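You operate a simulated robot arm through the tools that you are given. There is no shell and no other tool.

You are at the controls of a simulated robot arm. One attempt, no reset.

JOB
Empty the low box into the crate, fold it flat and band it.
Fine: it holds the white tissue; long walls first, then the short ones; band it in the cradle with the blue lever and let the lever up again.

The check looks at the end state, three seconds after you hand in, the way a careful person would. Anything else that was tipped, shoved, dropped, spilled or broken makes it a failure. Flat cloth is picked up by pressing the open fingertips on it (5 to 10 N) and closing them slowly along it; thin cloth reads only 2 to 8 mm in the jaws.

ROBOT AND FRAMES
A 7-joint arm with a three-finger gripper, fixed in place. Base frame: the origin is on the floor under the middle of its stand, x ahead of it, y to its left, z up; the work surface is at about z = 800. Readings come in mm, degrees, newtons and seconds.
It reaches about 1342 mm from its shoulder. Its first joint turns from -166.0 to 166.0 degrees. Payload 2.69 kg.
Tool frame: the origin (TCP) lies between the finger pads and is the grasp point; the fingertips stand 30 mm ahead of it; z points along the fingers, y is the line along which they close. The gripper opens to 128 mm; its body begins 117 mm behind the TCP.
Orientation is that of the tool frame in the base frame, as a unit quaternion [x, y, z, w]. With the fingers straight down and closing along the base's y, the tool's x points along the base's -x, its y along +y and its z along -z.

CONTROLS
- The arm moves only by the tool move_arm. Its argument "series" is a list of rows, each an object of numbers (a shift or turn left out is 0, a gripper value left out holds the last): "x", "y", "z": the shift along the tool's x, y, z in mm; "rx", "ry", "rz": the turn, a rotation vector about the tool's x, y, z in degrees; "jaw": the gripper command, from -1 (shut) to 1 (fully open), values between in proportion. In form: [{"x": .., "y": .., "z": .., "rx": .., "ry": .., "rz": .., "jaw": ..}, ...]. A call has 1 to 20 rows; each row shifts and turns the commanded pose from where the row before left it, along the tool's axes as they then stand. Rows are played at 5 a second. More than 50 mm and 8.6 degrees between two rows, or a gripper value outside its range, and nothing of the call is played. A pose out of reach is approached as far as the arm can. The call stops where the force on the tool passes 90 N (or 10 N more than at its start, if that is more) or the arm is blocked; 0.2 s more then pass. Each finger travels about 127 mm/s and halts on what it meets, pressing with about 35 N; the grip force reading is that of the motor and also rises with nothing between the fingers. The clock runs only during rows and for 0.2 s after the last one: add rows that do not move to give the fingers time. The reply holds the time, the measured pose of the TCP, the force on the tool along the base axes, the opening and the grip force, in the units named above and with some noise, with the torque about the TCP (base axes, N m) and any sound that the robot's microphone picked up, and new pictures: "views" is both (left out), scene, wrist or none.
- Cameras (640 x 400 px; columns grow to the right, rows downward): "scene" is fixed at [218.5, 650.6, 1391.5]; the picture's right is [-0.64, -0.77, 0.00], its down [-0.30, 0.25, -0.92] and it looks along [0.71, -0.58, -0.39] (base axes); focal length 267 px, centre (320, 200). "wrist" rides on the gripper at [58, 54, -131] in the tool frame; the picture's right is [-0.68, 0.74, 0.00], its down [-0.62, -0.57, -0.55] and it looks along [-0.40, -0.37, 0.84] (tool axes); focal length 234 px, centre (320, 200). There is no depth. A picture from a camera that has moved, and an enlarged one, comes with that camera's place and axes in the base frame and with its lens.
- slide_trunk(by): moves the trunk up (or, below 0, down) by that many mm; the arm rides with it, the base frame stays. It gives what a move gives, with no picture.
- close_up(camera, box): a new picture of the part [left, top, right, bottom] of that camera's present view, enlarged. It takes no simulated time.
- sign_off(): hands the job in; it is judged then, once.

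Nothing tells you positions but the pictures and the camera data. Unless the task says otherwise, let go and move clear before handing in.

The tools are called after "Request:" as a command line: name --argument value ..., lists and objects as JSON in quotes. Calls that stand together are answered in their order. move_arm: Moves the arm, as the interface text tells. Its arguments: {"type":"object","properties":{"series":{"type":"array","items":{"type":"object","properties":{"x":{"type":"number"},"y":{"type":"number"},"z":{"type":"number"},"rx":{"type":"number"},"ry":{"type":"number"},"rz":{"type":"number"},"jaw":{"type":"number"}}}},"views":{"type":"string","enum":["both","scene","wrist","none"]}},"required":["series"]} The other tools are called the same way: slide_trunk (by) moves the trunk up or down; close_up (camera, box) takes an enlarged picture of a part of a camera's view; sign_off () hands the job in.

At the start:

```text
time: 0.0
eef_pos: [675.0, 205.6, 1270.4]
orientation: [-0.001, 1.0, 0.0, 0.001]
wrist_force: [0.1, -0.6, -0.4]
wrist_torque: [0.0, 0.02, 0.0]
gripper_width: 127.9
gripper_force: 0.0
trunk travel left (down, up): [-150.0, 200.0]
```

scene: 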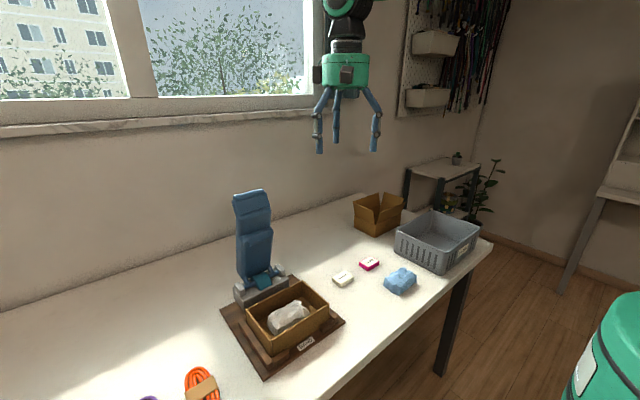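
wrist: 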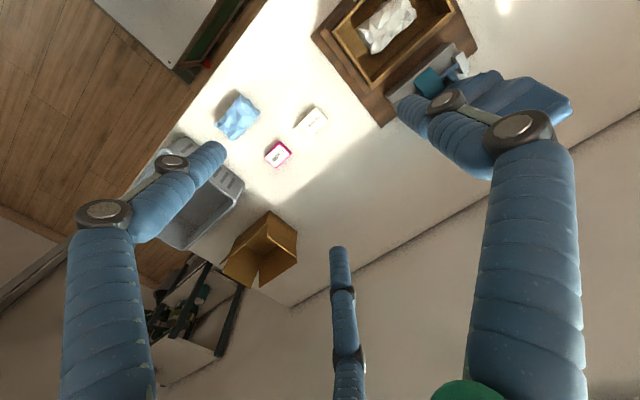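

I see a low box with white tissue sitting in a wooden cradle with a blue lever, a taller box, a grey crate and some small items on the table. I'll look closer before moving anything.

Request:
close_up --camera "scene" --box '[200, 180, 360, 380]'

Request:
close_up --camera "scene" --box '[320, 180, 500, 300]'

Request:
close_up --camera "wrist" --box '[300, 0, 580, 160]'

Request:
close_up --camera "wrist" --box '[120, 80, 340, 300]'

```text
2.00 times, centred on (280, 280) of scene
camera zoom: at [218.5, 650.6, 1391.5], right [-0.64, -0.77, 0.0], down [-0.3, 0.25, -0.92], along [0.71, -0.58, -0.39], focal length 533 px, centre (400, 40)
```

zoom: 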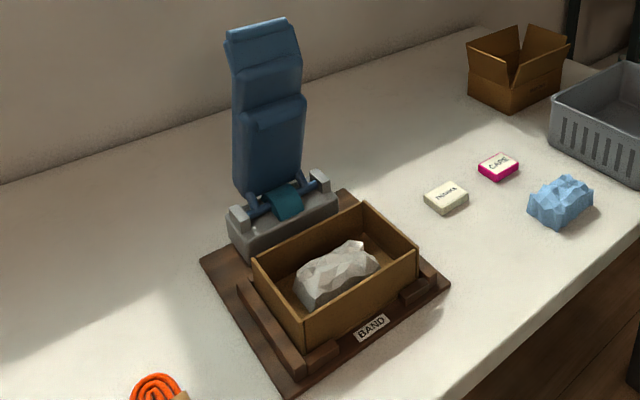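

```text
3.33 times, centred on (410, 240) of scene
camera zoom: at [218.5, 650.6, 1391.5], right [-0.64, -0.77, 0.0], down [-0.3, 0.25, -0.92], along [0.71, -0.58, -0.39], focal length 888 px, centre (20, 67)
```

zoom: 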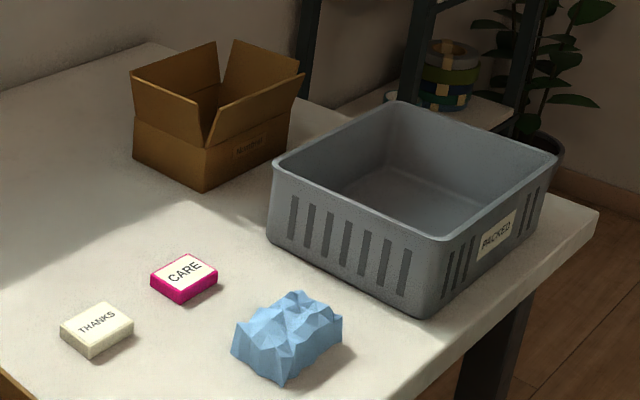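

```text
2.29 times, centred on (440, 80) of wrist
camera zoom: at [617.5, 258.3, 1401.7], right [0.68, 0.74, 0.0], down [0.62, -0.57, 0.55], along [0.4, -0.37, -0.84], focal length 535 px, centre (46, 474)
```

zoom: 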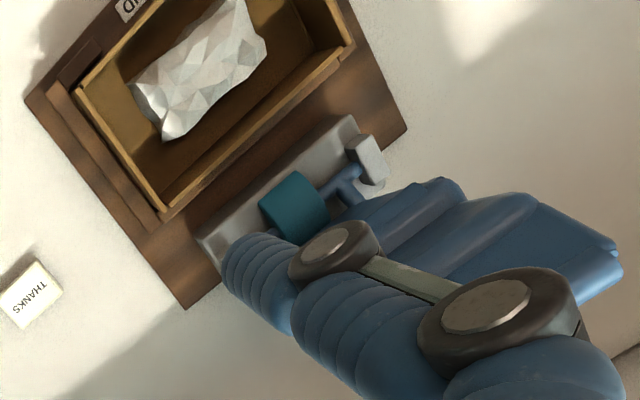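

```text
1.82 times, centred on (230, 190) of wrist
camera zoom: at [617.5, 258.3, 1401.7], right [0.68, 0.74, 0.0], down [0.62, -0.57, 0.55], along [0.4, -0.37, -0.84], focal length 426 px, centre (484, 218)
```

zoom: 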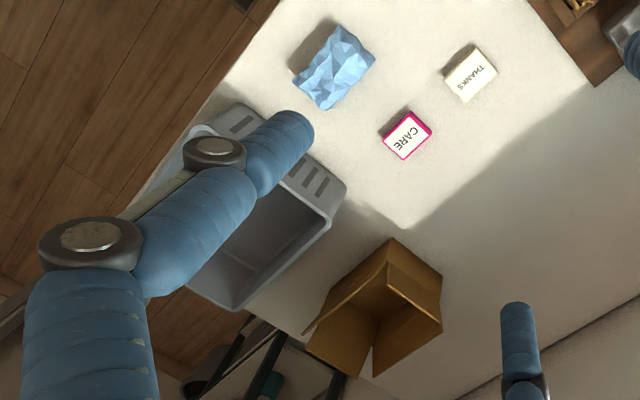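

The low box sits axis-aligned in the cradle, at about x 620–740, y 295–467, with its rim near z 867. The lever is hinged behind it near x 800, and the crate is centred near (617, -262). First I'll see how the fingers look at partial and full closing, up here in free air.

Request:
move_arm --series '[{"jaw": 0.0}, {"jaw": 0.0}, {"jaw": 0.0}]' --views "both"

Request:
move_arm --series '[{"jaw": -1}, {"jaw": -1}, {"jaw": -1}, {"jaw": -1}]' --views "both"

```text
time: 0.8
eef_pos: [675.6, 205.5, 1270.8]
orientation: [0.0, 1.0, 0.0, -0.001]
wrist_force: [-0.5, -0.3, -0.4]
wrist_torque: [0.02, -0.01, 0.0]
gripper_width: 63.9
gripper_force: 0.1
trunk travel left (down, up): [-150.0, 200.0]
camera wrist: at [617.5, 258.3, 1401.7], right [0.68, 0.74, 0.0], down [0.62, -0.56, 0.55], along [0.4, -0.37, -0.84], focal length 234 px, centre (320, 200)
```

scene: 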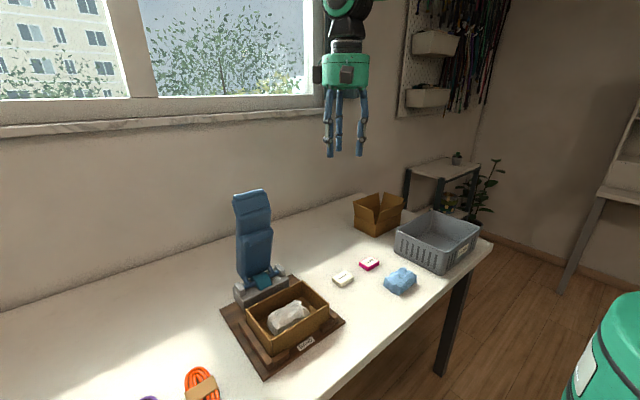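
wrist: 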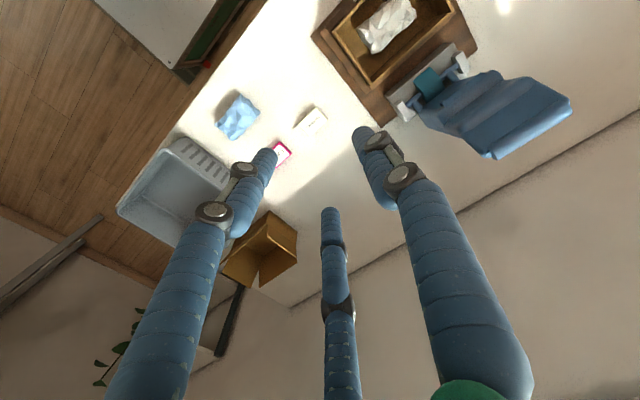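

```text
time: 1.8
eef_pos: [675.7, 205.3, 1269.4]
orientation: [0.0, 1.0, 0.0, 0.0]
wrist_force: [0.8, -0.2, -0.1]
wrist_torque: [0.02, -0.01, 0.0]
gripper_width: 1.9
gripper_force: 31.7
trunk travel left (down, up): [-150.0, 200.0]
camera wrist: at [617.5, 258.3, 1401.7], right [0.68, 0.74, 0.0], down [0.62, -0.57, 0.55], along [0.4, -0.37, -0.84], focal length 234 px, centre (320, 200)
```

scene: 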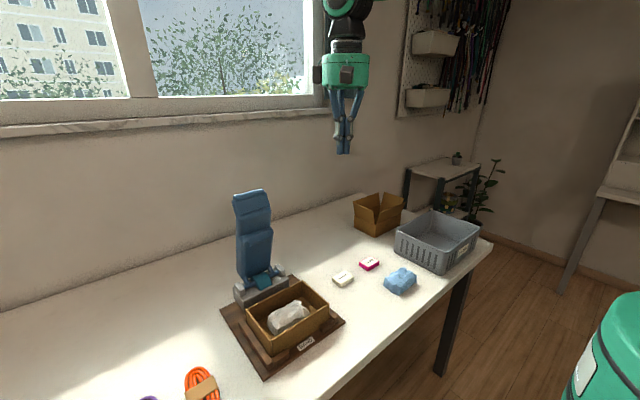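
wrist: 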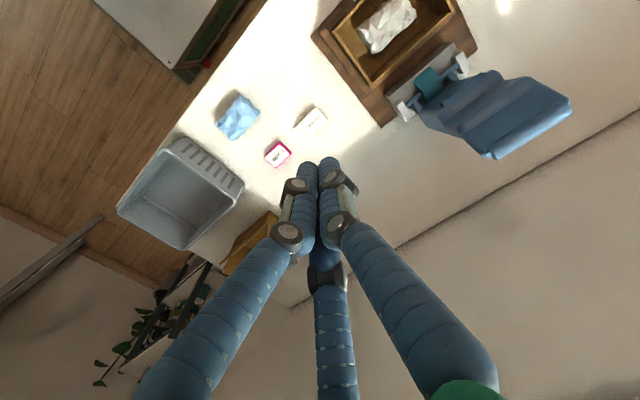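

The fingers close radially: thumb on +y and the other two at ±120°. Next I'll bring the wrist camera over the box for a closer look at the tissue, walls and lever base.

Request:
move_arm --series '[{"x": 14.4, "y": 34.4, "z": 20, "jaw": -1}, {"x": 14.4, "y": 34.4, "z": 20}, {"x": 14.4, "y": 34.4, "z": 20}, {"x": 14.4, "y": 34.4, "z": 20}, {"x": 14.4, "y": 34.4, "z": 20}, {"x": 14.4, "y": 34.4, "z": 20}, {"x": 14.4, "y": 34.4, "z": 20}, {"x": 14.4, "y": 34.4, "z": 20}, {}]'

```text
time: 3.8
eef_pos: [559.4, 482.1, 1108.5]
orientation: [0.0, 1.0, 0.0, -0.001]
wrist_force: [0.0, 0.8, -1.1]
wrist_torque: [-0.08, 0.0, -0.01]
gripper_width: 2.1
gripper_force: 31.0
trunk travel left (down, up): [-150.0, 200.0]
camera wrist: at [502.0, 535.4, 1239.9], right [0.68, 0.74, 0.0], down [0.62, -0.56, 0.55], along [0.4, -0.37, -0.84], focal length 234 px, centre (320, 200)
```

scene: 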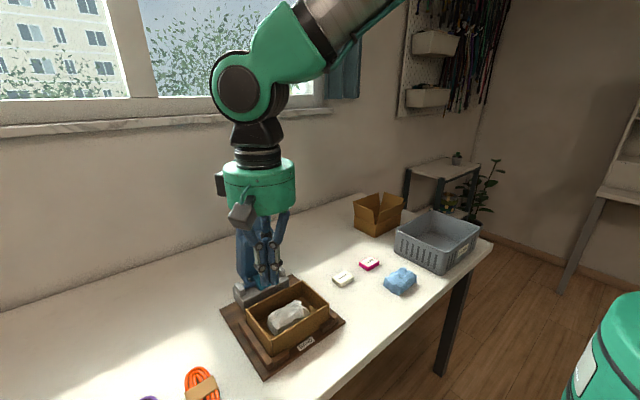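
wrist: 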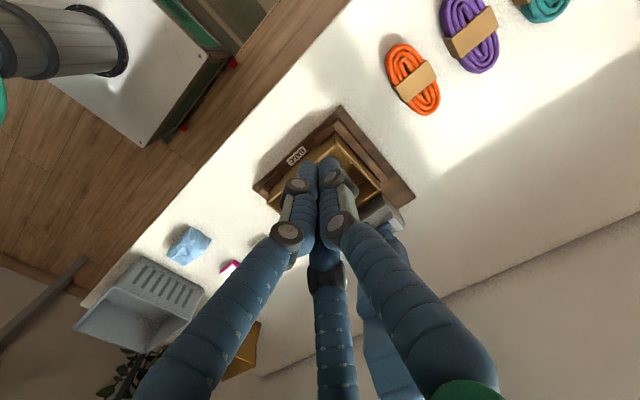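

The closed fingers hide the box in this view. I'll move directly above it with the jaws half open to see inside.

Request:
move_arm --series '[{"x": -22.7, "y": -24.5, "z": 20, "jaw": 0.5}, {"x": -22.7, "y": -24.5, "z": 20}, {"x": -22.7, "y": -24.5, "z": 20}, {"x": -22.7, "y": -24.5, "z": 20}, {}]' --views "both"

Request:
close_up --camera "wrist" --box '[200, 0, 480, 200]'

```text
time: 5.0
eef_pos: [651.3, 382.6, 1029.8]
orientation: [-0.002, 1.0, 0.0, 0.0]
wrist_force: [0.6, 0.3, 0.0]
wrist_torque: [0.01, 0.04, 0.0]
gripper_width: 95.7
gripper_force: 0.1
trunk travel left (down, up): [-150.0, 200.0]
camera wrist: at [593.4, 434.9, 1161.2], right [0.68, 0.74, 0.0], down [0.62, -0.56, 0.55], along [0.4, -0.37, -0.84], focal length 234 px, centre (320, 200)
```

scene: 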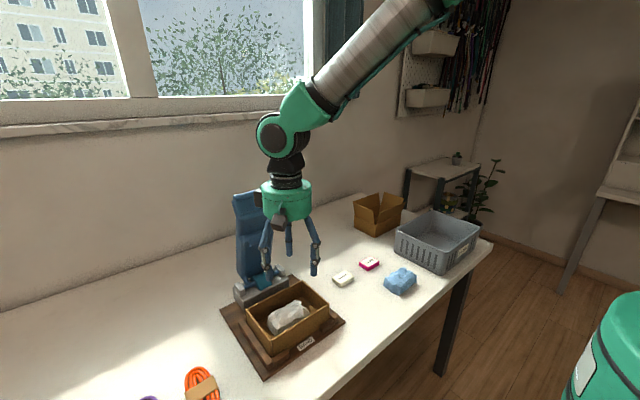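
wrist: 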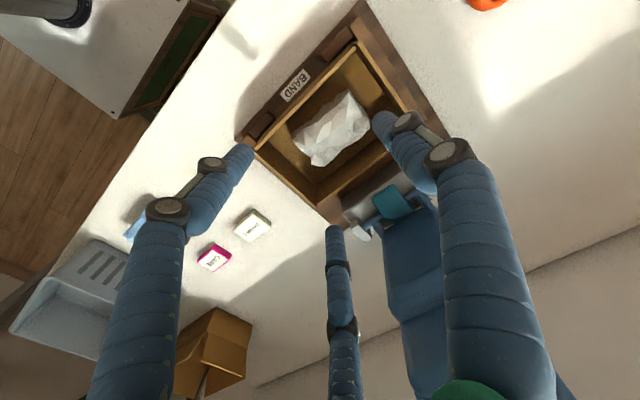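

```text
2.00 times, centred on (340, 100) of wrist
camera zoom: at [593.4, 434.9, 1161.2], right [0.68, 0.74, 0.0], down [0.62, -0.56, 0.55], along [0.4, -0.37, -0.84], focal length 468 px, centre (280, 400)
```

zoom: 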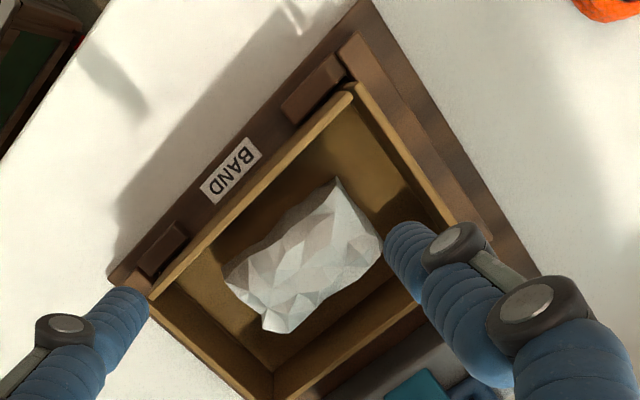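

The tissue lies along y, centred about (675, 379) and roughly 57 × 100 mm. I'll turn the hand so the thumb faces -x and closes across the tissue's narrow side, then come down partway and check.

Request:
move_arm --series '[{"rz": -8.2, "jaw": 0.3}, {"rz": -8.2}, {"rz": -8.2}, {"rz": -8.2}, {"rz": -8.2}, {"rz": -8.2}, {"rz": -8.2}, {"rz": -8.2}, {"rz": -8.2}, {"rz": -8.2}, {"rz": -8.0}, {}]' --views "both"

```text
time: 7.6
eef_pos: [650.5, 383.2, 1029.8]
orientation: [0.708, -0.706, 0.0, 0.0]
wrist_force: [0.1, -0.3, 0.3]
wrist_torque: [0.0, 0.0, 0.01]
gripper_width: 83.2
gripper_force: 0.1
trunk travel left (down, up): [-150.0, 200.0]
camera wrist: at [597.9, 323.4, 1162.0], right [-0.74, 0.67, 0.0], down [0.56, 0.62, 0.55], along [0.37, 0.4, -0.84], focal length 234 px, centre (320, 200)
```

scene: 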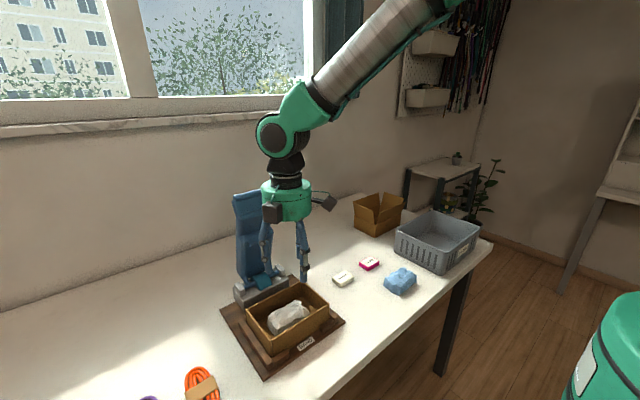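
wrist: 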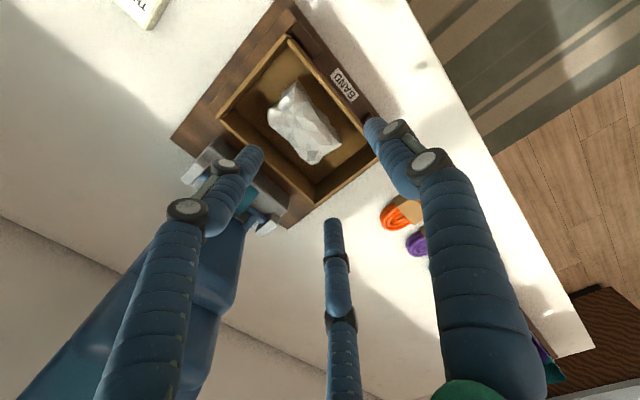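

The orientation is right. Lowering to just above the rim over the tissue, then checking alignment.

Request:
move_arm --series '[{"x": 2, "y": -20, "z": 20, "jaw": 0.3}, {"x": 2, "y": -20, "z": 20}, {"z": 30}, {"z": 30}, {}]' --views "both"

Request:
close_up --camera "wrist" --box '[180, 60, 460, 260]'

Request:
close_up --camera "scene" --box '[210, 200, 370, 380]'

```text
time: 8.8
eef_pos: [691.9, 379.8, 929.6]
orientation: [0.708, -0.706, 0.0, -0.001]
wrist_force: [0.3, 0.1, 0.1]
wrist_torque: [-0.06, -0.02, 0.02]
gripper_width: 83.4
gripper_force: 0.1
trunk travel left (down, up): [-150.0, 200.0]
camera wrist: at [639.4, 320.1, 1060.5], right [-0.74, 0.68, 0.0], down [0.57, 0.62, 0.55], along [0.37, 0.4, -0.84], focal length 234 px, centre (320, 200)
```

scene: 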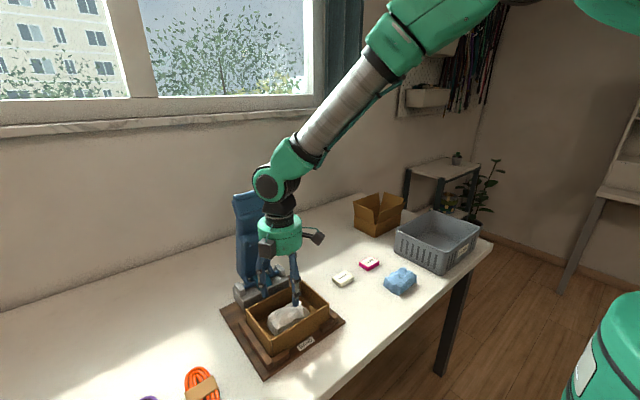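
wrist: 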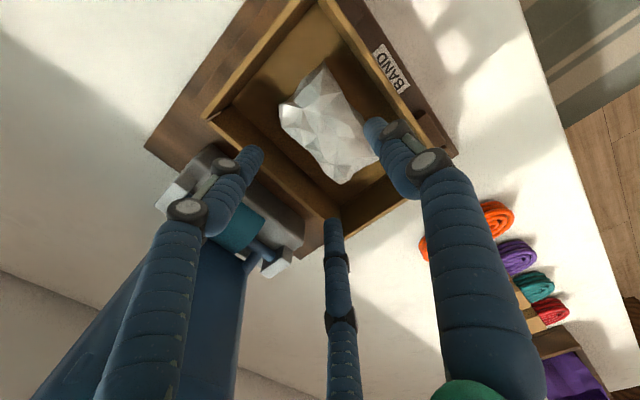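

```text
2.00 times, centred on (320, 160) of wrist
camera zoom: at [639.4, 320.1, 1060.5], right [-0.74, 0.68, 0.0], down [0.57, 0.62, 0.55], along [0.37, 0.4, -0.84], focal length 468 px, centre (320, 280)
```

zoom: 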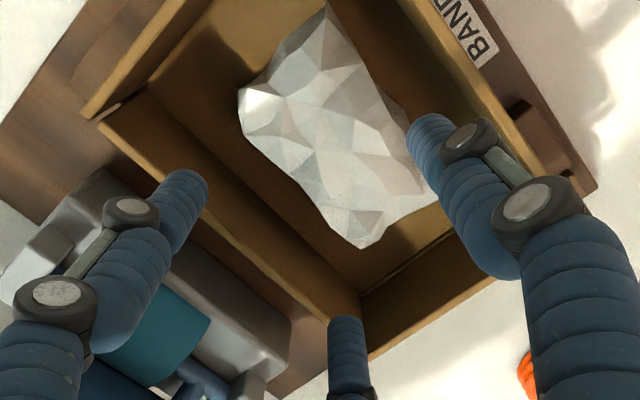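

```text
2.22 times, centred on (290, 290) of scene
camera zoom: at [218.5, 650.6, 1391.5], right [-0.64, -0.77, 0.0], down [-0.3, 0.25, -0.92], along [0.71, -0.58, -0.39], focal length 592 px, centre (387, 0)
```

zoom: 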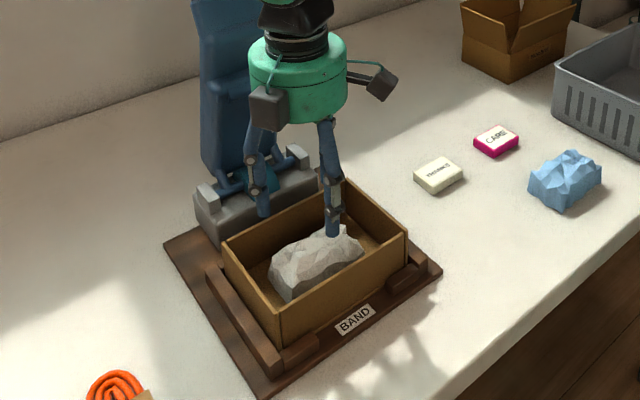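

The alignment looks close, so I'll open slightly wider, shift a couple of millimetres, and lower around the tissue.

Request:
move_arm --series '[{"x": 1, "y": -2, "jaw": 0.45}, {"z": 20}, {"z": 20}, {}]' --views "both"

Request:
close_up --camera "wrist" --box '[180, 60, 460, 260]'

Request:
close_up --camera "scene" --box '[210, 200, 370, 380]'

```text
time: 9.8
eef_pos: [692.8, 376.8, 888.9]
orientation: [-0.707, 0.707, 0.0, -0.001]
wrist_force: [0.2, -0.3, -0.1]
wrist_torque: [-0.02, 0.01, 0.01]
gripper_width: 92.8
gripper_force: 0.1
trunk travel left (down, up): [-150.0, 200.0]
camera wrist: at [639.7, 318.2, 1020.0], right [-0.74, 0.68, 0.0], down [0.56, 0.62, 0.55], along [0.37, 0.4, -0.84], focal length 234 px, centre (320, 200)
```

scene: 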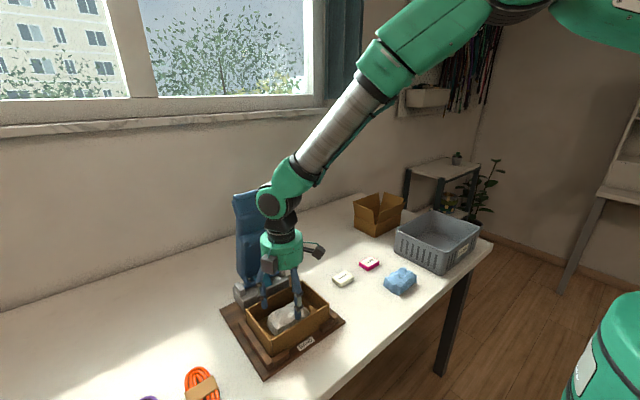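
wrist: 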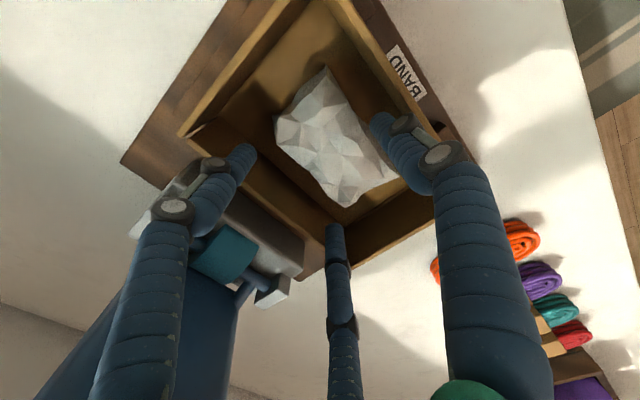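

```text
2.00 times, centred on (320, 160) of wrist
camera zoom: at [639.7, 318.2, 1020.0], right [-0.74, 0.68, 0.0], down [0.56, 0.62, 0.55], along [0.37, 0.4, -0.84], focal length 468 px, centre (320, 280)
```

zoom: 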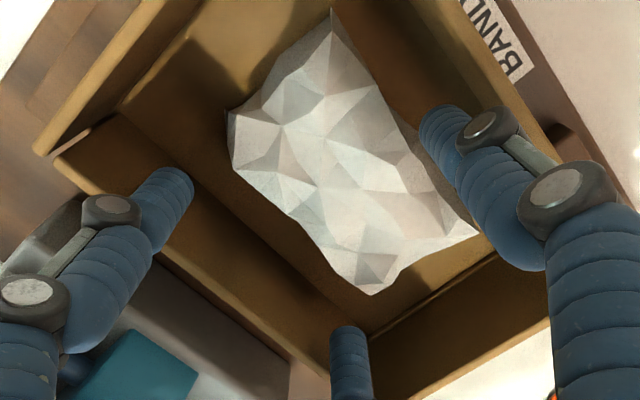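

```text
2.22 times, centred on (290, 290) of scene
camera zoom: at [218.5, 650.6, 1391.5], right [-0.64, -0.77, 0.0], down [-0.3, 0.25, -0.92], along [0.71, -0.58, -0.39], focal length 592 px, centre (387, 0)
```

zoom: 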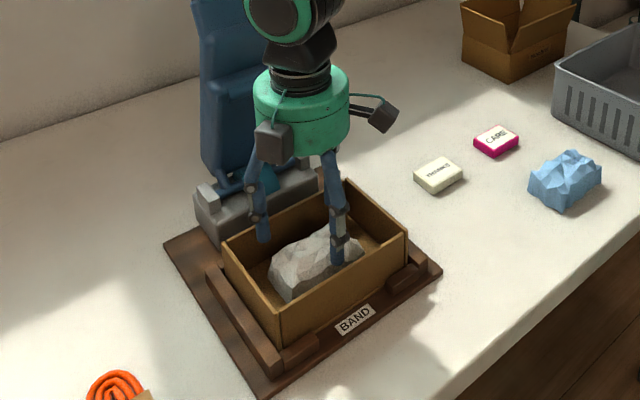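

The fingers are inside the walls and around the tissue. Lowering the last 30 mm, then closing slowly.

Request:
move_arm --series '[{"z": 15}, {"z": 15}, {}]' --views "both"

Request:
close_up --camera "wrist" --box '[180, 60, 460, 260]'

```text
time: 10.6
eef_pos: [691.5, 377.3, 858.7]
orientation: [0.707, -0.707, 0.0, 0.0]
wrist_force: [-0.2, 0.3, -0.4]
wrist_torque: [0.0, 0.0, -0.04]
gripper_width: 92.8
gripper_force: 0.0
trunk travel left (down, up): [-150.0, 200.0]
camera wrist: at [639.0, 318.6, 989.5], right [-0.74, 0.68, 0.0], down [0.57, 0.62, 0.55], along [0.37, 0.4, -0.84], focal length 234 px, centre (320, 200)
```

scene: 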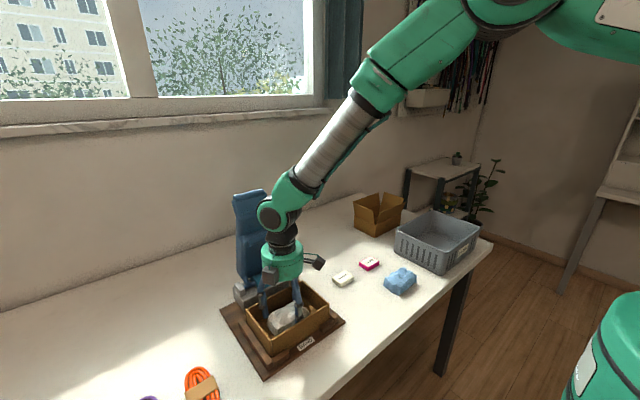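
wrist: 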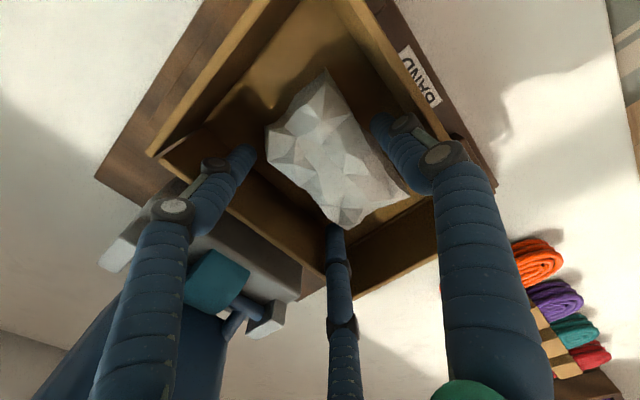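

```text
2.00 times, centred on (320, 160) of wrist
camera zoom: at [639.0, 318.6, 989.5], right [-0.74, 0.68, 0.0], down [0.57, 0.62, 0.55], along [0.37, 0.4, -0.84], focal length 468 px, centre (320, 280)
```

zoom: 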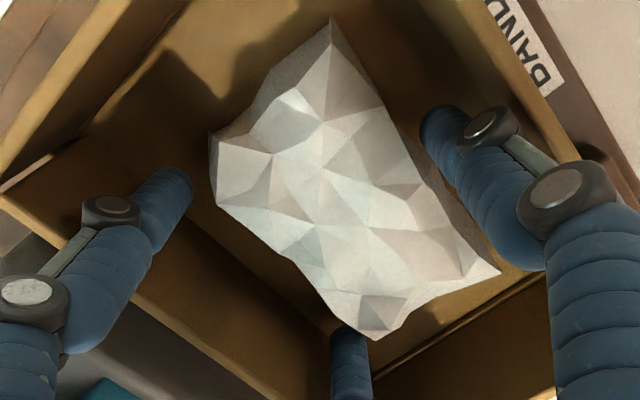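

The fingers straddle the tissue without contact. Closing slowly now.

Request:
move_arm --series '[{"jaw": 0.35}, {"jaw": 0.25}, {"jaw": 0.15}, {"jaw": 0.05}, {"jaw": -0.05}, {"jaw": -0.15}, {"jaw": -0.25}, {}]' --views "both"

Request:
close_up --camera "wrist" --box '[180, 60, 460, 260]'

```text
time: 12.4
eef_pos: [692.4, 378.2, 859.3]
orientation: [0.707, -0.707, 0.0, 0.0]
wrist_force: [1.6, 0.0, 3.6]
wrist_torque: [-0.05, 0.02, -0.01]
gripper_width: 77.7
gripper_force: 34.4
trunk travel left (down, up): [-150.0, 200.0]
camera wrist: at [638.9, 318.5, 990.1], right [-0.74, 0.68, 0.0], down [0.56, 0.62, 0.55], along [0.37, 0.4, -0.84], focal length 234 px, centre (320, 200)
```

scene: 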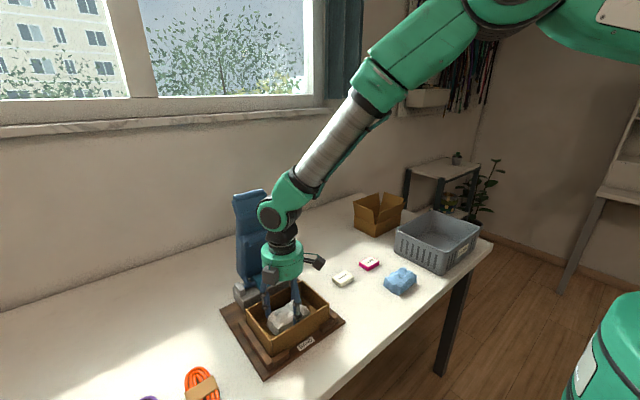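
wrist: 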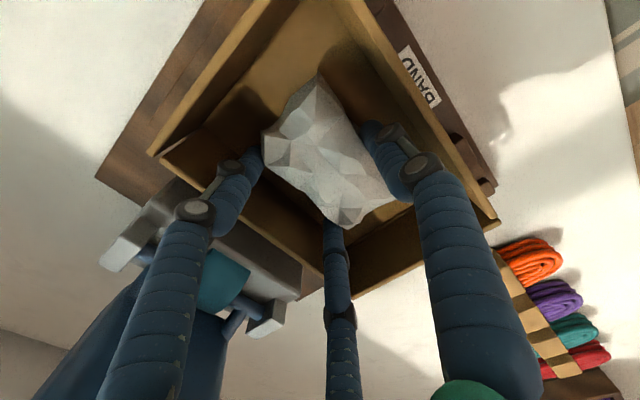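

```text
2.00 times, centred on (320, 160) of wrist
camera zoom: at [638.9, 318.5, 990.1], right [-0.74, 0.68, 0.0], down [0.56, 0.62, 0.55], along [0.37, 0.4, -0.84], focal length 468 px, centre (320, 280)
```

zoom: 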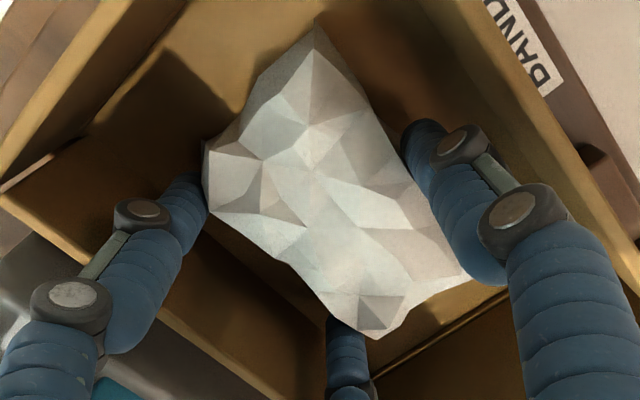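

It is held at 77.7 mm. Lifting straight up slowly and checking that the box stays in place.

Request:
move_arm --series '[{"z": -10, "jaw": -0.4}, {"z": -15}, {"z": -20}, {"z": -25}, {"z": -30}, {}]' --views "both"

```text
time: 13.8
eef_pos: [691.8, 381.0, 959.3]
orientation: [0.707, -0.707, -0.001, 0.0]
wrist_force: [0.2, -0.5, 0.6]
wrist_torque: [0.01, -0.01, 0.03]
gripper_width: 77.3
gripper_force: 34.9
trunk travel left (down, up): [-150.0, 200.0]
camera wrist: at [638.4, 320.6, 1090.9], right [-0.74, 0.68, 0.0], down [0.56, 0.62, 0.55], along [0.37, 0.4, -0.84], focal length 234 px, centre (320, 200)
```

scene: 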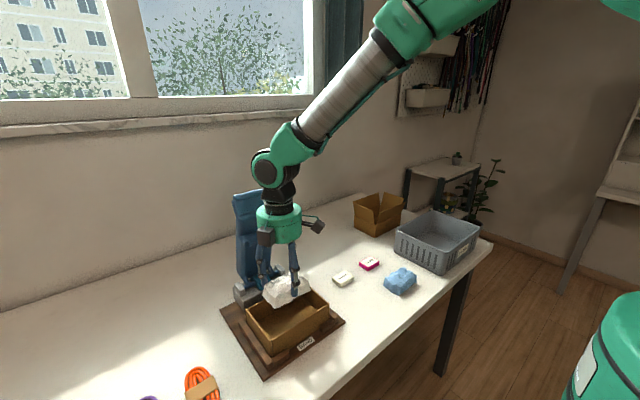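
wrist: 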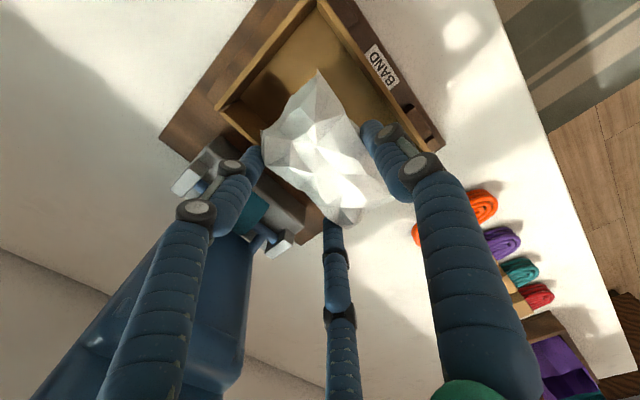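

The tissue is held and the box is still seated. Lifting higher and carrying it across to the crate.

Request:
move_arm --series '[{"z": -40}, {"z": -45}, {"x": 30, "y": 5, "z": -10}, {"x": 43, "y": 5}, {"x": 43, "y": 5}, {"x": 43, "y": 5}, {"x": 43, "y": 5}, {"x": 43, "y": 5}, {"x": 43, "y": 5}, {"x": 43, "y": 5}, {"x": 43, "y": 5}, {"x": 43, "y": 5}, {"x": 43, "y": 5}, {"x": 43, "y": 5}, {"x": 43, "y": 5}, {"x": 43, "y": 5}, {"x": 43, "y": 5}, {"x": 11, "y": 0}, {}]' --views "both"

```text
time: 17.8
eef_pos: [617.5, -265.5, 1054.0]
orientation: [0.708, -0.706, 0.0, 0.001]
wrist_force: [0.2, 0.3, -0.4]
wrist_torque: [0.01, -0.03, -0.01]
gripper_width: 77.2
gripper_force: 35.1
trunk travel left (down, up): [-150.0, 200.0]
camera wrist: at [565.5, -324.4, 1186.7], right [-0.74, 0.68, 0.0], down [0.56, 0.62, 0.55], along [0.37, 0.4, -0.84], focal length 234 px, centre (320, 200)
```

scene: 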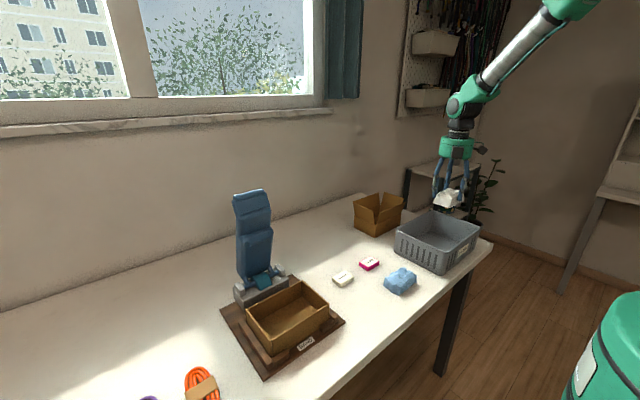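
wrist: 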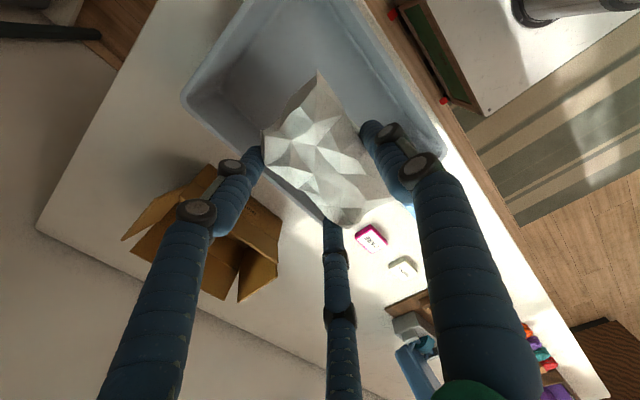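

The tissue is above the crate centre, about (618, -264). Lowering it into the crate, to about 10 mm above its floor.

Request:
move_arm --series '[{"z": 40}, {"z": 40}, {"z": 40}, {"z": 35}, {"z": 20}, {"z": 10}, {"z": 5}, {}]' --views "both"

Request:
close_up --camera "scene" --box '[380, 120, 500, 280]'

```text
time: 19.6
eef_pos: [618.8, -265.4, 863.7]
orientation: [0.708, -0.706, 0.0, 0.0]
wrist_force: [0.4, 0.2, -0.3]
wrist_torque: [0.03, 0.02, -0.01]
gripper_width: 77.3
gripper_force: 34.5
trunk travel left (down, up): [-150.0, 200.0]
camera wrist: at [565.9, -324.6, 995.9], right [-0.74, 0.68, 0.0], down [0.57, 0.62, 0.55], along [0.37, 0.4, -0.84], focal length 234 px, centre (320, 200)
```

scene: 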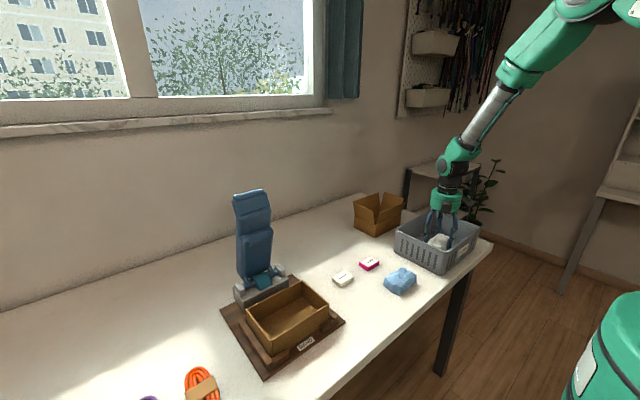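
wrist: 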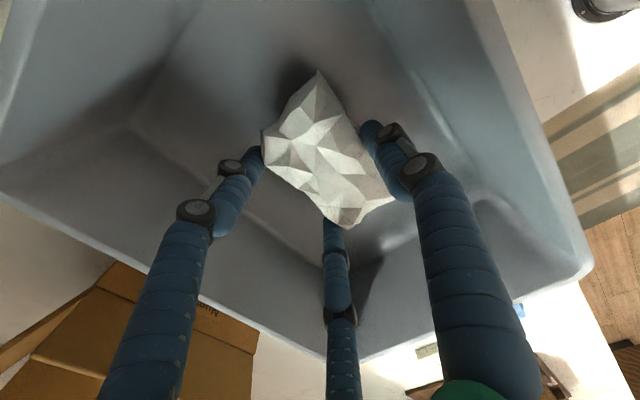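

```text
2.50 times, centred on (440, 200) of scene
camera zoom: at [218.5, 650.6, 1391.5], right [-0.64, -0.77, 0.0], down [-0.3, 0.25, -0.92], along [0.71, -0.58, -0.39], focal length 666 px, centre (20, 200)
```

zoom: 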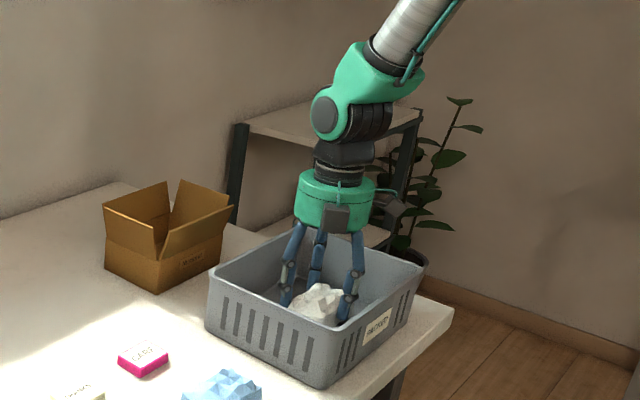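

Everything is clear of the crate walls. Down a few more millimetres, then I'll release slowly and rise.

Request:
move_arm --series '[{"z": 4}, {"z": 4}, {}, {"jaw": 0.25}, {"jaw": 0.3}, {"jaw": 0.4}, {"jaw": 0.5}, {}]' --views "both"

```text
time: 21.4
eef_pos: [618.1, -264.3, 857.7]
orientation: [-0.707, 0.707, 0.0, 0.0]
wrist_force: [0.9, -0.5, 0.5]
wrist_torque: [0.02, -0.02, -0.02]
gripper_width: 95.9
gripper_force: 0.1
trunk travel left (down, up): [-150.0, 200.0]
camera wrist: at [565.4, -324.5, 988.3], right [-0.74, 0.68, 0.0], down [0.57, 0.62, 0.55], along [0.37, 0.4, -0.84], focal length 234 px, centre (320, 200)
```

scene: 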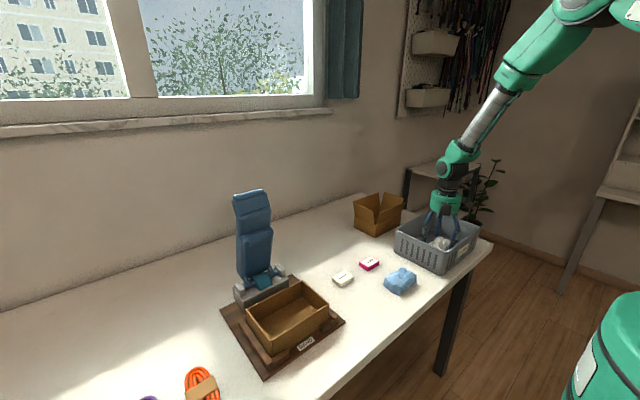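
wrist: 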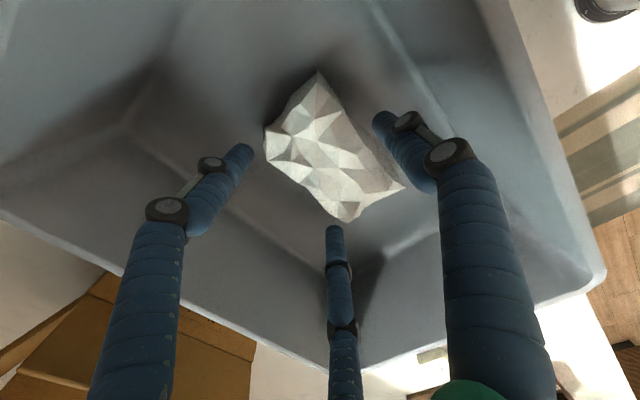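

The tissue rests on the crate floor and the fingers are clear of it. Rising straight up with the jaws held open, then looking inside the low box.

Request:
move_arm --series '[{"z": -20}, {"z": -40}, {"z": -45}, {"z": -45}, {"z": -45}, {"z": -20}, {}]' --views "both"

Request:
close_up --camera "scene" --box '[200, 180, 360, 380]'

Request:
close_up --camera "scene" --box '[225, 250, 345, 370]'

Request:
close_up --camera "scene" --box '[220, 180, 310, 310]'

```text
time: 23.0
eef_pos: [618.4, -265.7, 1073.0]
orientation: [0.707, -0.707, 0.0, 0.0]
wrist_force: [0.2, -0.3, -0.7]
wrist_torque: [0.0, 0.0, -0.03]
gripper_width: 96.0
gripper_force: 0.1
trunk travel left (down, up): [-150.0, 200.0]
camera wrist: at [566.4, -325.2, 1204.2], right [-0.74, 0.68, 0.0], down [0.57, 0.62, 0.55], along [0.37, 0.4, -0.84], focal length 234 px, centre (320, 200)
```

scene: 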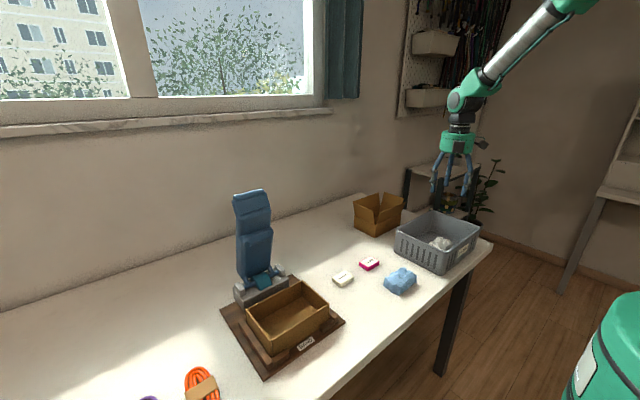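
wrist: 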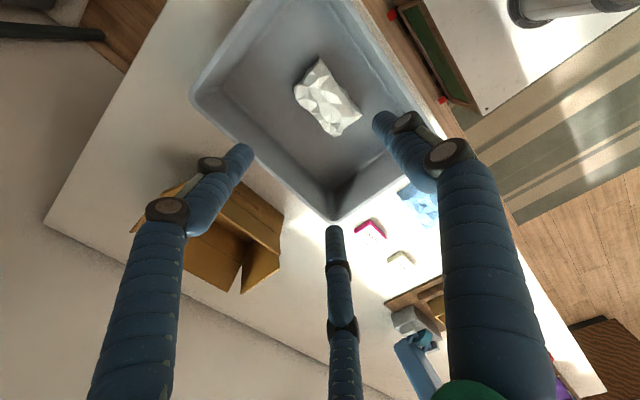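

```text
2.00 times, centred on (280, 280) of scene
camera zoom: at [218.5, 650.6, 1391.5], right [-0.64, -0.77, 0.0], down [-0.3, 0.25, -0.92], along [0.71, -0.58, -0.39], focal length 533 px, centre (400, 40)
```

zoom: 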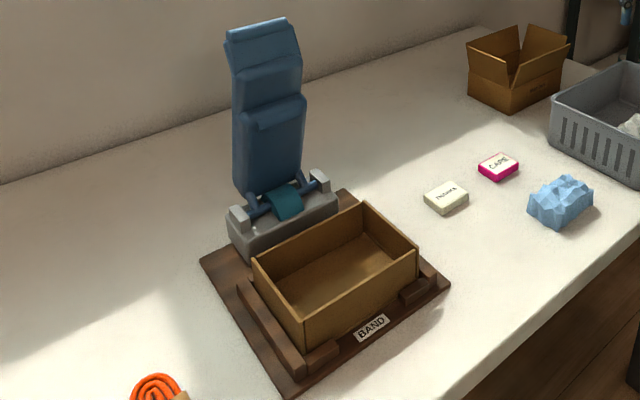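

```text
3.33 times, centred on (285, 310) of scene
camera zoom: at [218.5, 650.6, 1391.5], right [-0.64, -0.77, 0.0], down [-0.3, 0.25, -0.92], along [0.71, -0.58, -0.39], focal length 888 px, centre (437, -167)
```

zoom: 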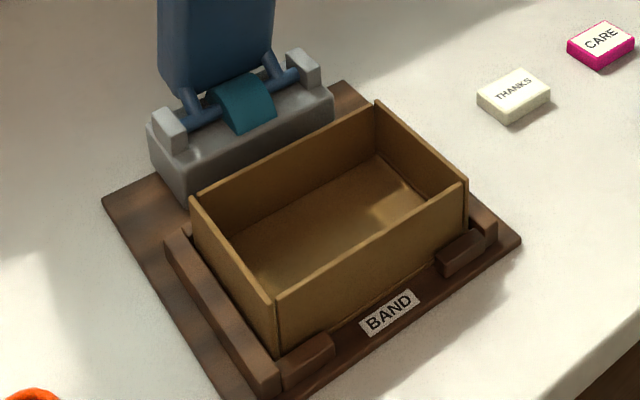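

```text
3.08 times, centred on (265, 245) of scene
camera zoom: at [218.5, 650.6, 1391.5], right [-0.64, -0.77, 0.0], down [-0.3, 0.25, -0.92], along [0.71, -0.58, -0.39], focal length 820 px, centre (489, 62)
```

zoom: 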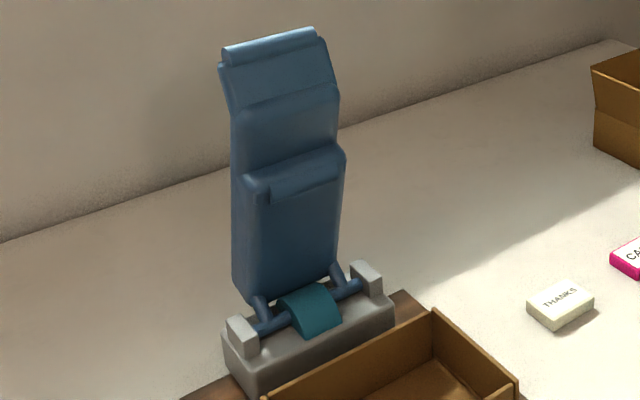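

The tissue is in the crate and the box is empty; its four walls are separate panels hinged at the floor. Next I'll close the fingers into a probe and go to the front side of the box, at x ≈ 560, to push the front long wall inward.

Request:
move_arm --series '[{"x": -43, "y": 3.9, "jaw": -1}, {"x": -43, "y": 3.9}, {"x": -43, "y": 3.9}, {"x": -43, "y": 3.9}, {"x": -43, "y": 3.9}, {"x": -43, "y": 3.9}, {"x": -43, "y": 3.9, "z": 5}, {"x": -43, "y": 3.9, "z": 5}, {"x": -43, "y": 3.9, "z": 10}, {"x": -43, "y": 3.9, "z": 10}, {"x": -43, "y": 3.9, "z": 10}, {"x": -43, "y": 3.9, "z": 10}, {"x": -43, "y": 3.9, "z": 10}, {"x": -43, "y": 3.9, "z": 10}, {"x": -43, "y": 3.9, "z": 10}, {"z": 20}, {"z": 20}, {}]' --views "both"

Request:
close_up --camera "wrist" --box '[160, 0, 440, 200]'

Request:
close_up --camera "scene" --box '[210, 200, 370, 380]'

```text
time: 26.8
eef_pos: [559.7, 380.9, 952.3]
orientation: [0.708, -0.707, 0.0, 0.001]
wrist_force: [-0.3, -0.5, 0.7]
wrist_torque: [0.01, 0.02, -0.01]
gripper_width: 2.1
gripper_force: 31.5
trunk travel left (down, up): [-150.0, 200.0]
camera wrist: at [506.7, 320.6, 1082.9], right [-0.74, 0.68, 0.0], down [0.57, 0.62, 0.55], along [0.37, 0.4, -0.84], focal length 234 px, centre (320, 200)
```

scene: 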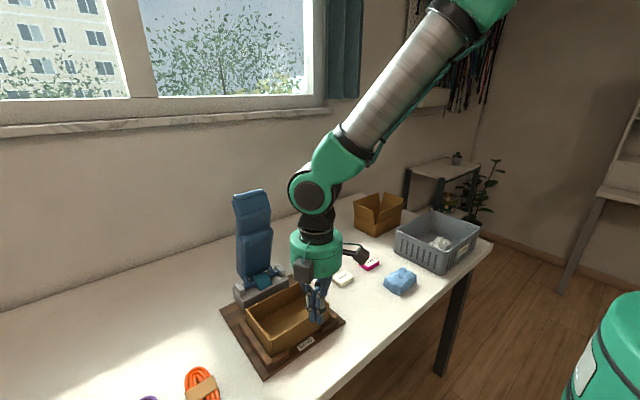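
wrist: 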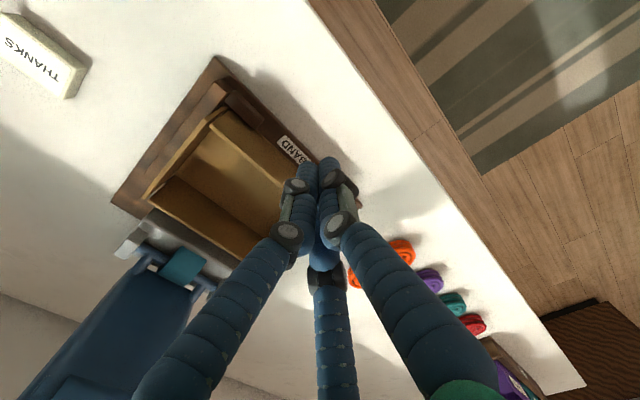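

```text
2.00 times, centred on (300, 100) of wrist
camera zoom: at [506.7, 320.6, 1082.9], right [-0.74, 0.68, 0.0], down [0.57, 0.62, 0.55], along [0.37, 0.4, -0.84], focal length 468 px, centre (360, 400)
```

zoom: 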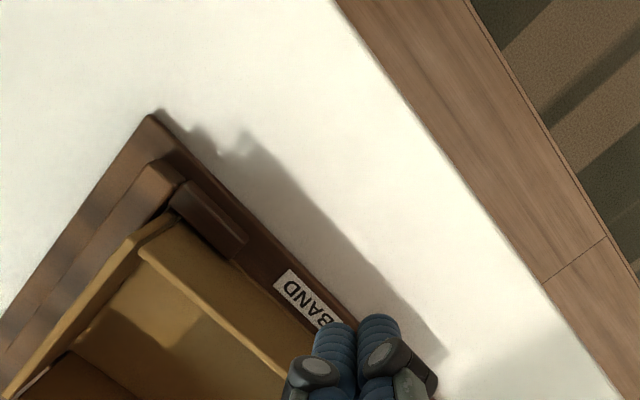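

```text
2.22 times, centred on (290, 290) of scene
camera zoom: at [218.5, 650.6, 1391.5], right [-0.64, -0.77, 0.0], down [-0.3, 0.25, -0.92], along [0.71, -0.58, -0.39], focal length 592 px, centre (387, 0)
```

zoom: 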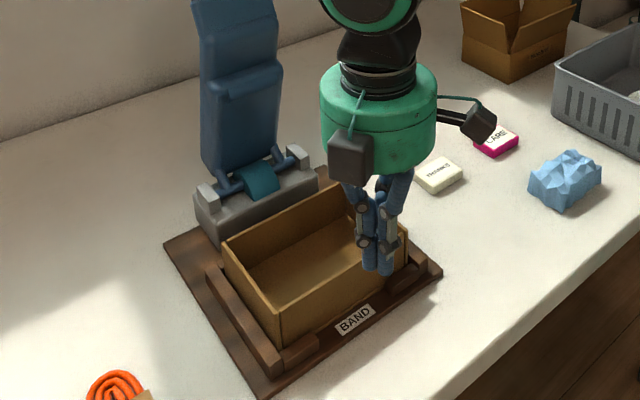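

The closed fingertips form a probe about 35 mm wide. Lowering in front of the wall, tips about 15 mm below its rim, and moving up to it.

Request:
move_arm --series '[{"z": 25}, {"z": 25}, {"z": 17}, {"y": -15}, {"y": -15}, {}]' --views "both"

Request:
close_up --camera "scene" --box '[225, 240, 355, 370]'

Request:
close_up --camera "wrist" --box '[180, 60, 460, 260]'

```text
time: 28.2
eef_pos: [588.3, 381.3, 885.7]
orientation: [0.708, -0.707, 0.0, 0.0]
wrist_force: [0.8, 0.0, 1.2]
wrist_torque: [0.0, 0.01, 0.01]
gripper_width: 2.0
gripper_force: 31.0
trunk travel left (down, up): [-150.0, 200.0]
camera wrist: at [536.2, 320.8, 1016.6], right [-0.74, 0.68, 0.0], down [0.57, 0.62, 0.55], along [0.37, 0.4, -0.84], focal length 234 px, centre (320, 200)
```

scene: 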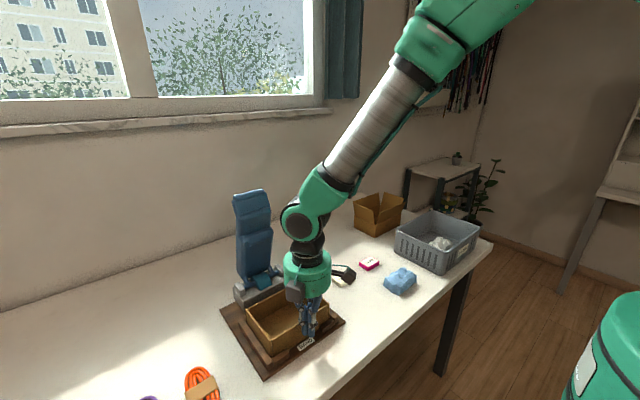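
wrist: 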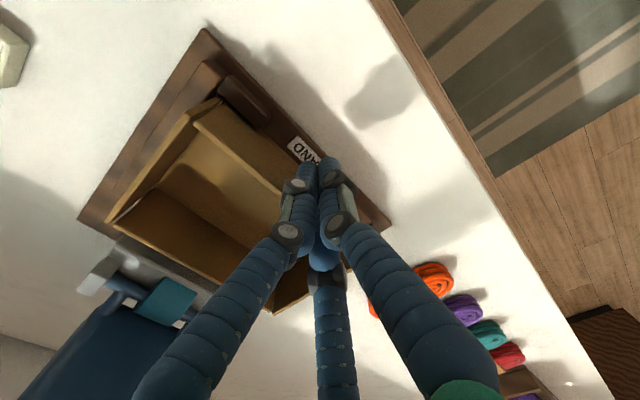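

```text
3.08 times, centred on (290, 305) of scene
camera zoom: at [218.5, 650.6, 1391.5], right [-0.64, -0.77, 0.0], down [-0.3, 0.25, -0.92], along [0.71, -0.58, -0.39], focal length 820 px, centre (412, -123)
```

zoom: 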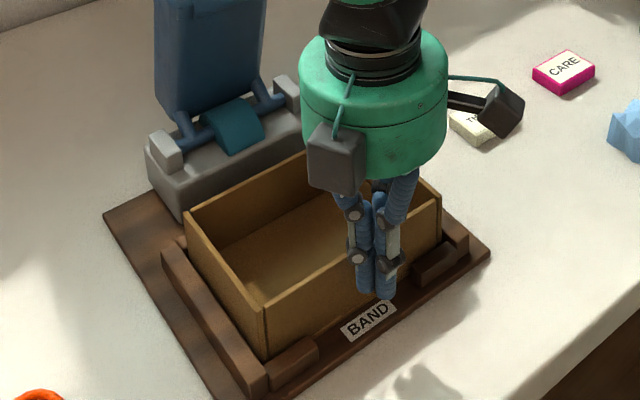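

```text
2.00 times, centred on (320, 160) of wrist
camera zoom: at [536.2, 320.8, 1016.6], right [-0.74, 0.68, 0.0], down [0.57, 0.62, 0.55], along [0.37, 0.4, -0.84], focal length 468 px, centre (320, 280)
```

zoom: 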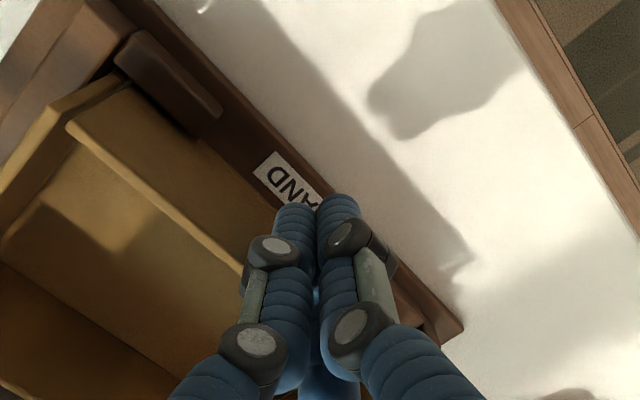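

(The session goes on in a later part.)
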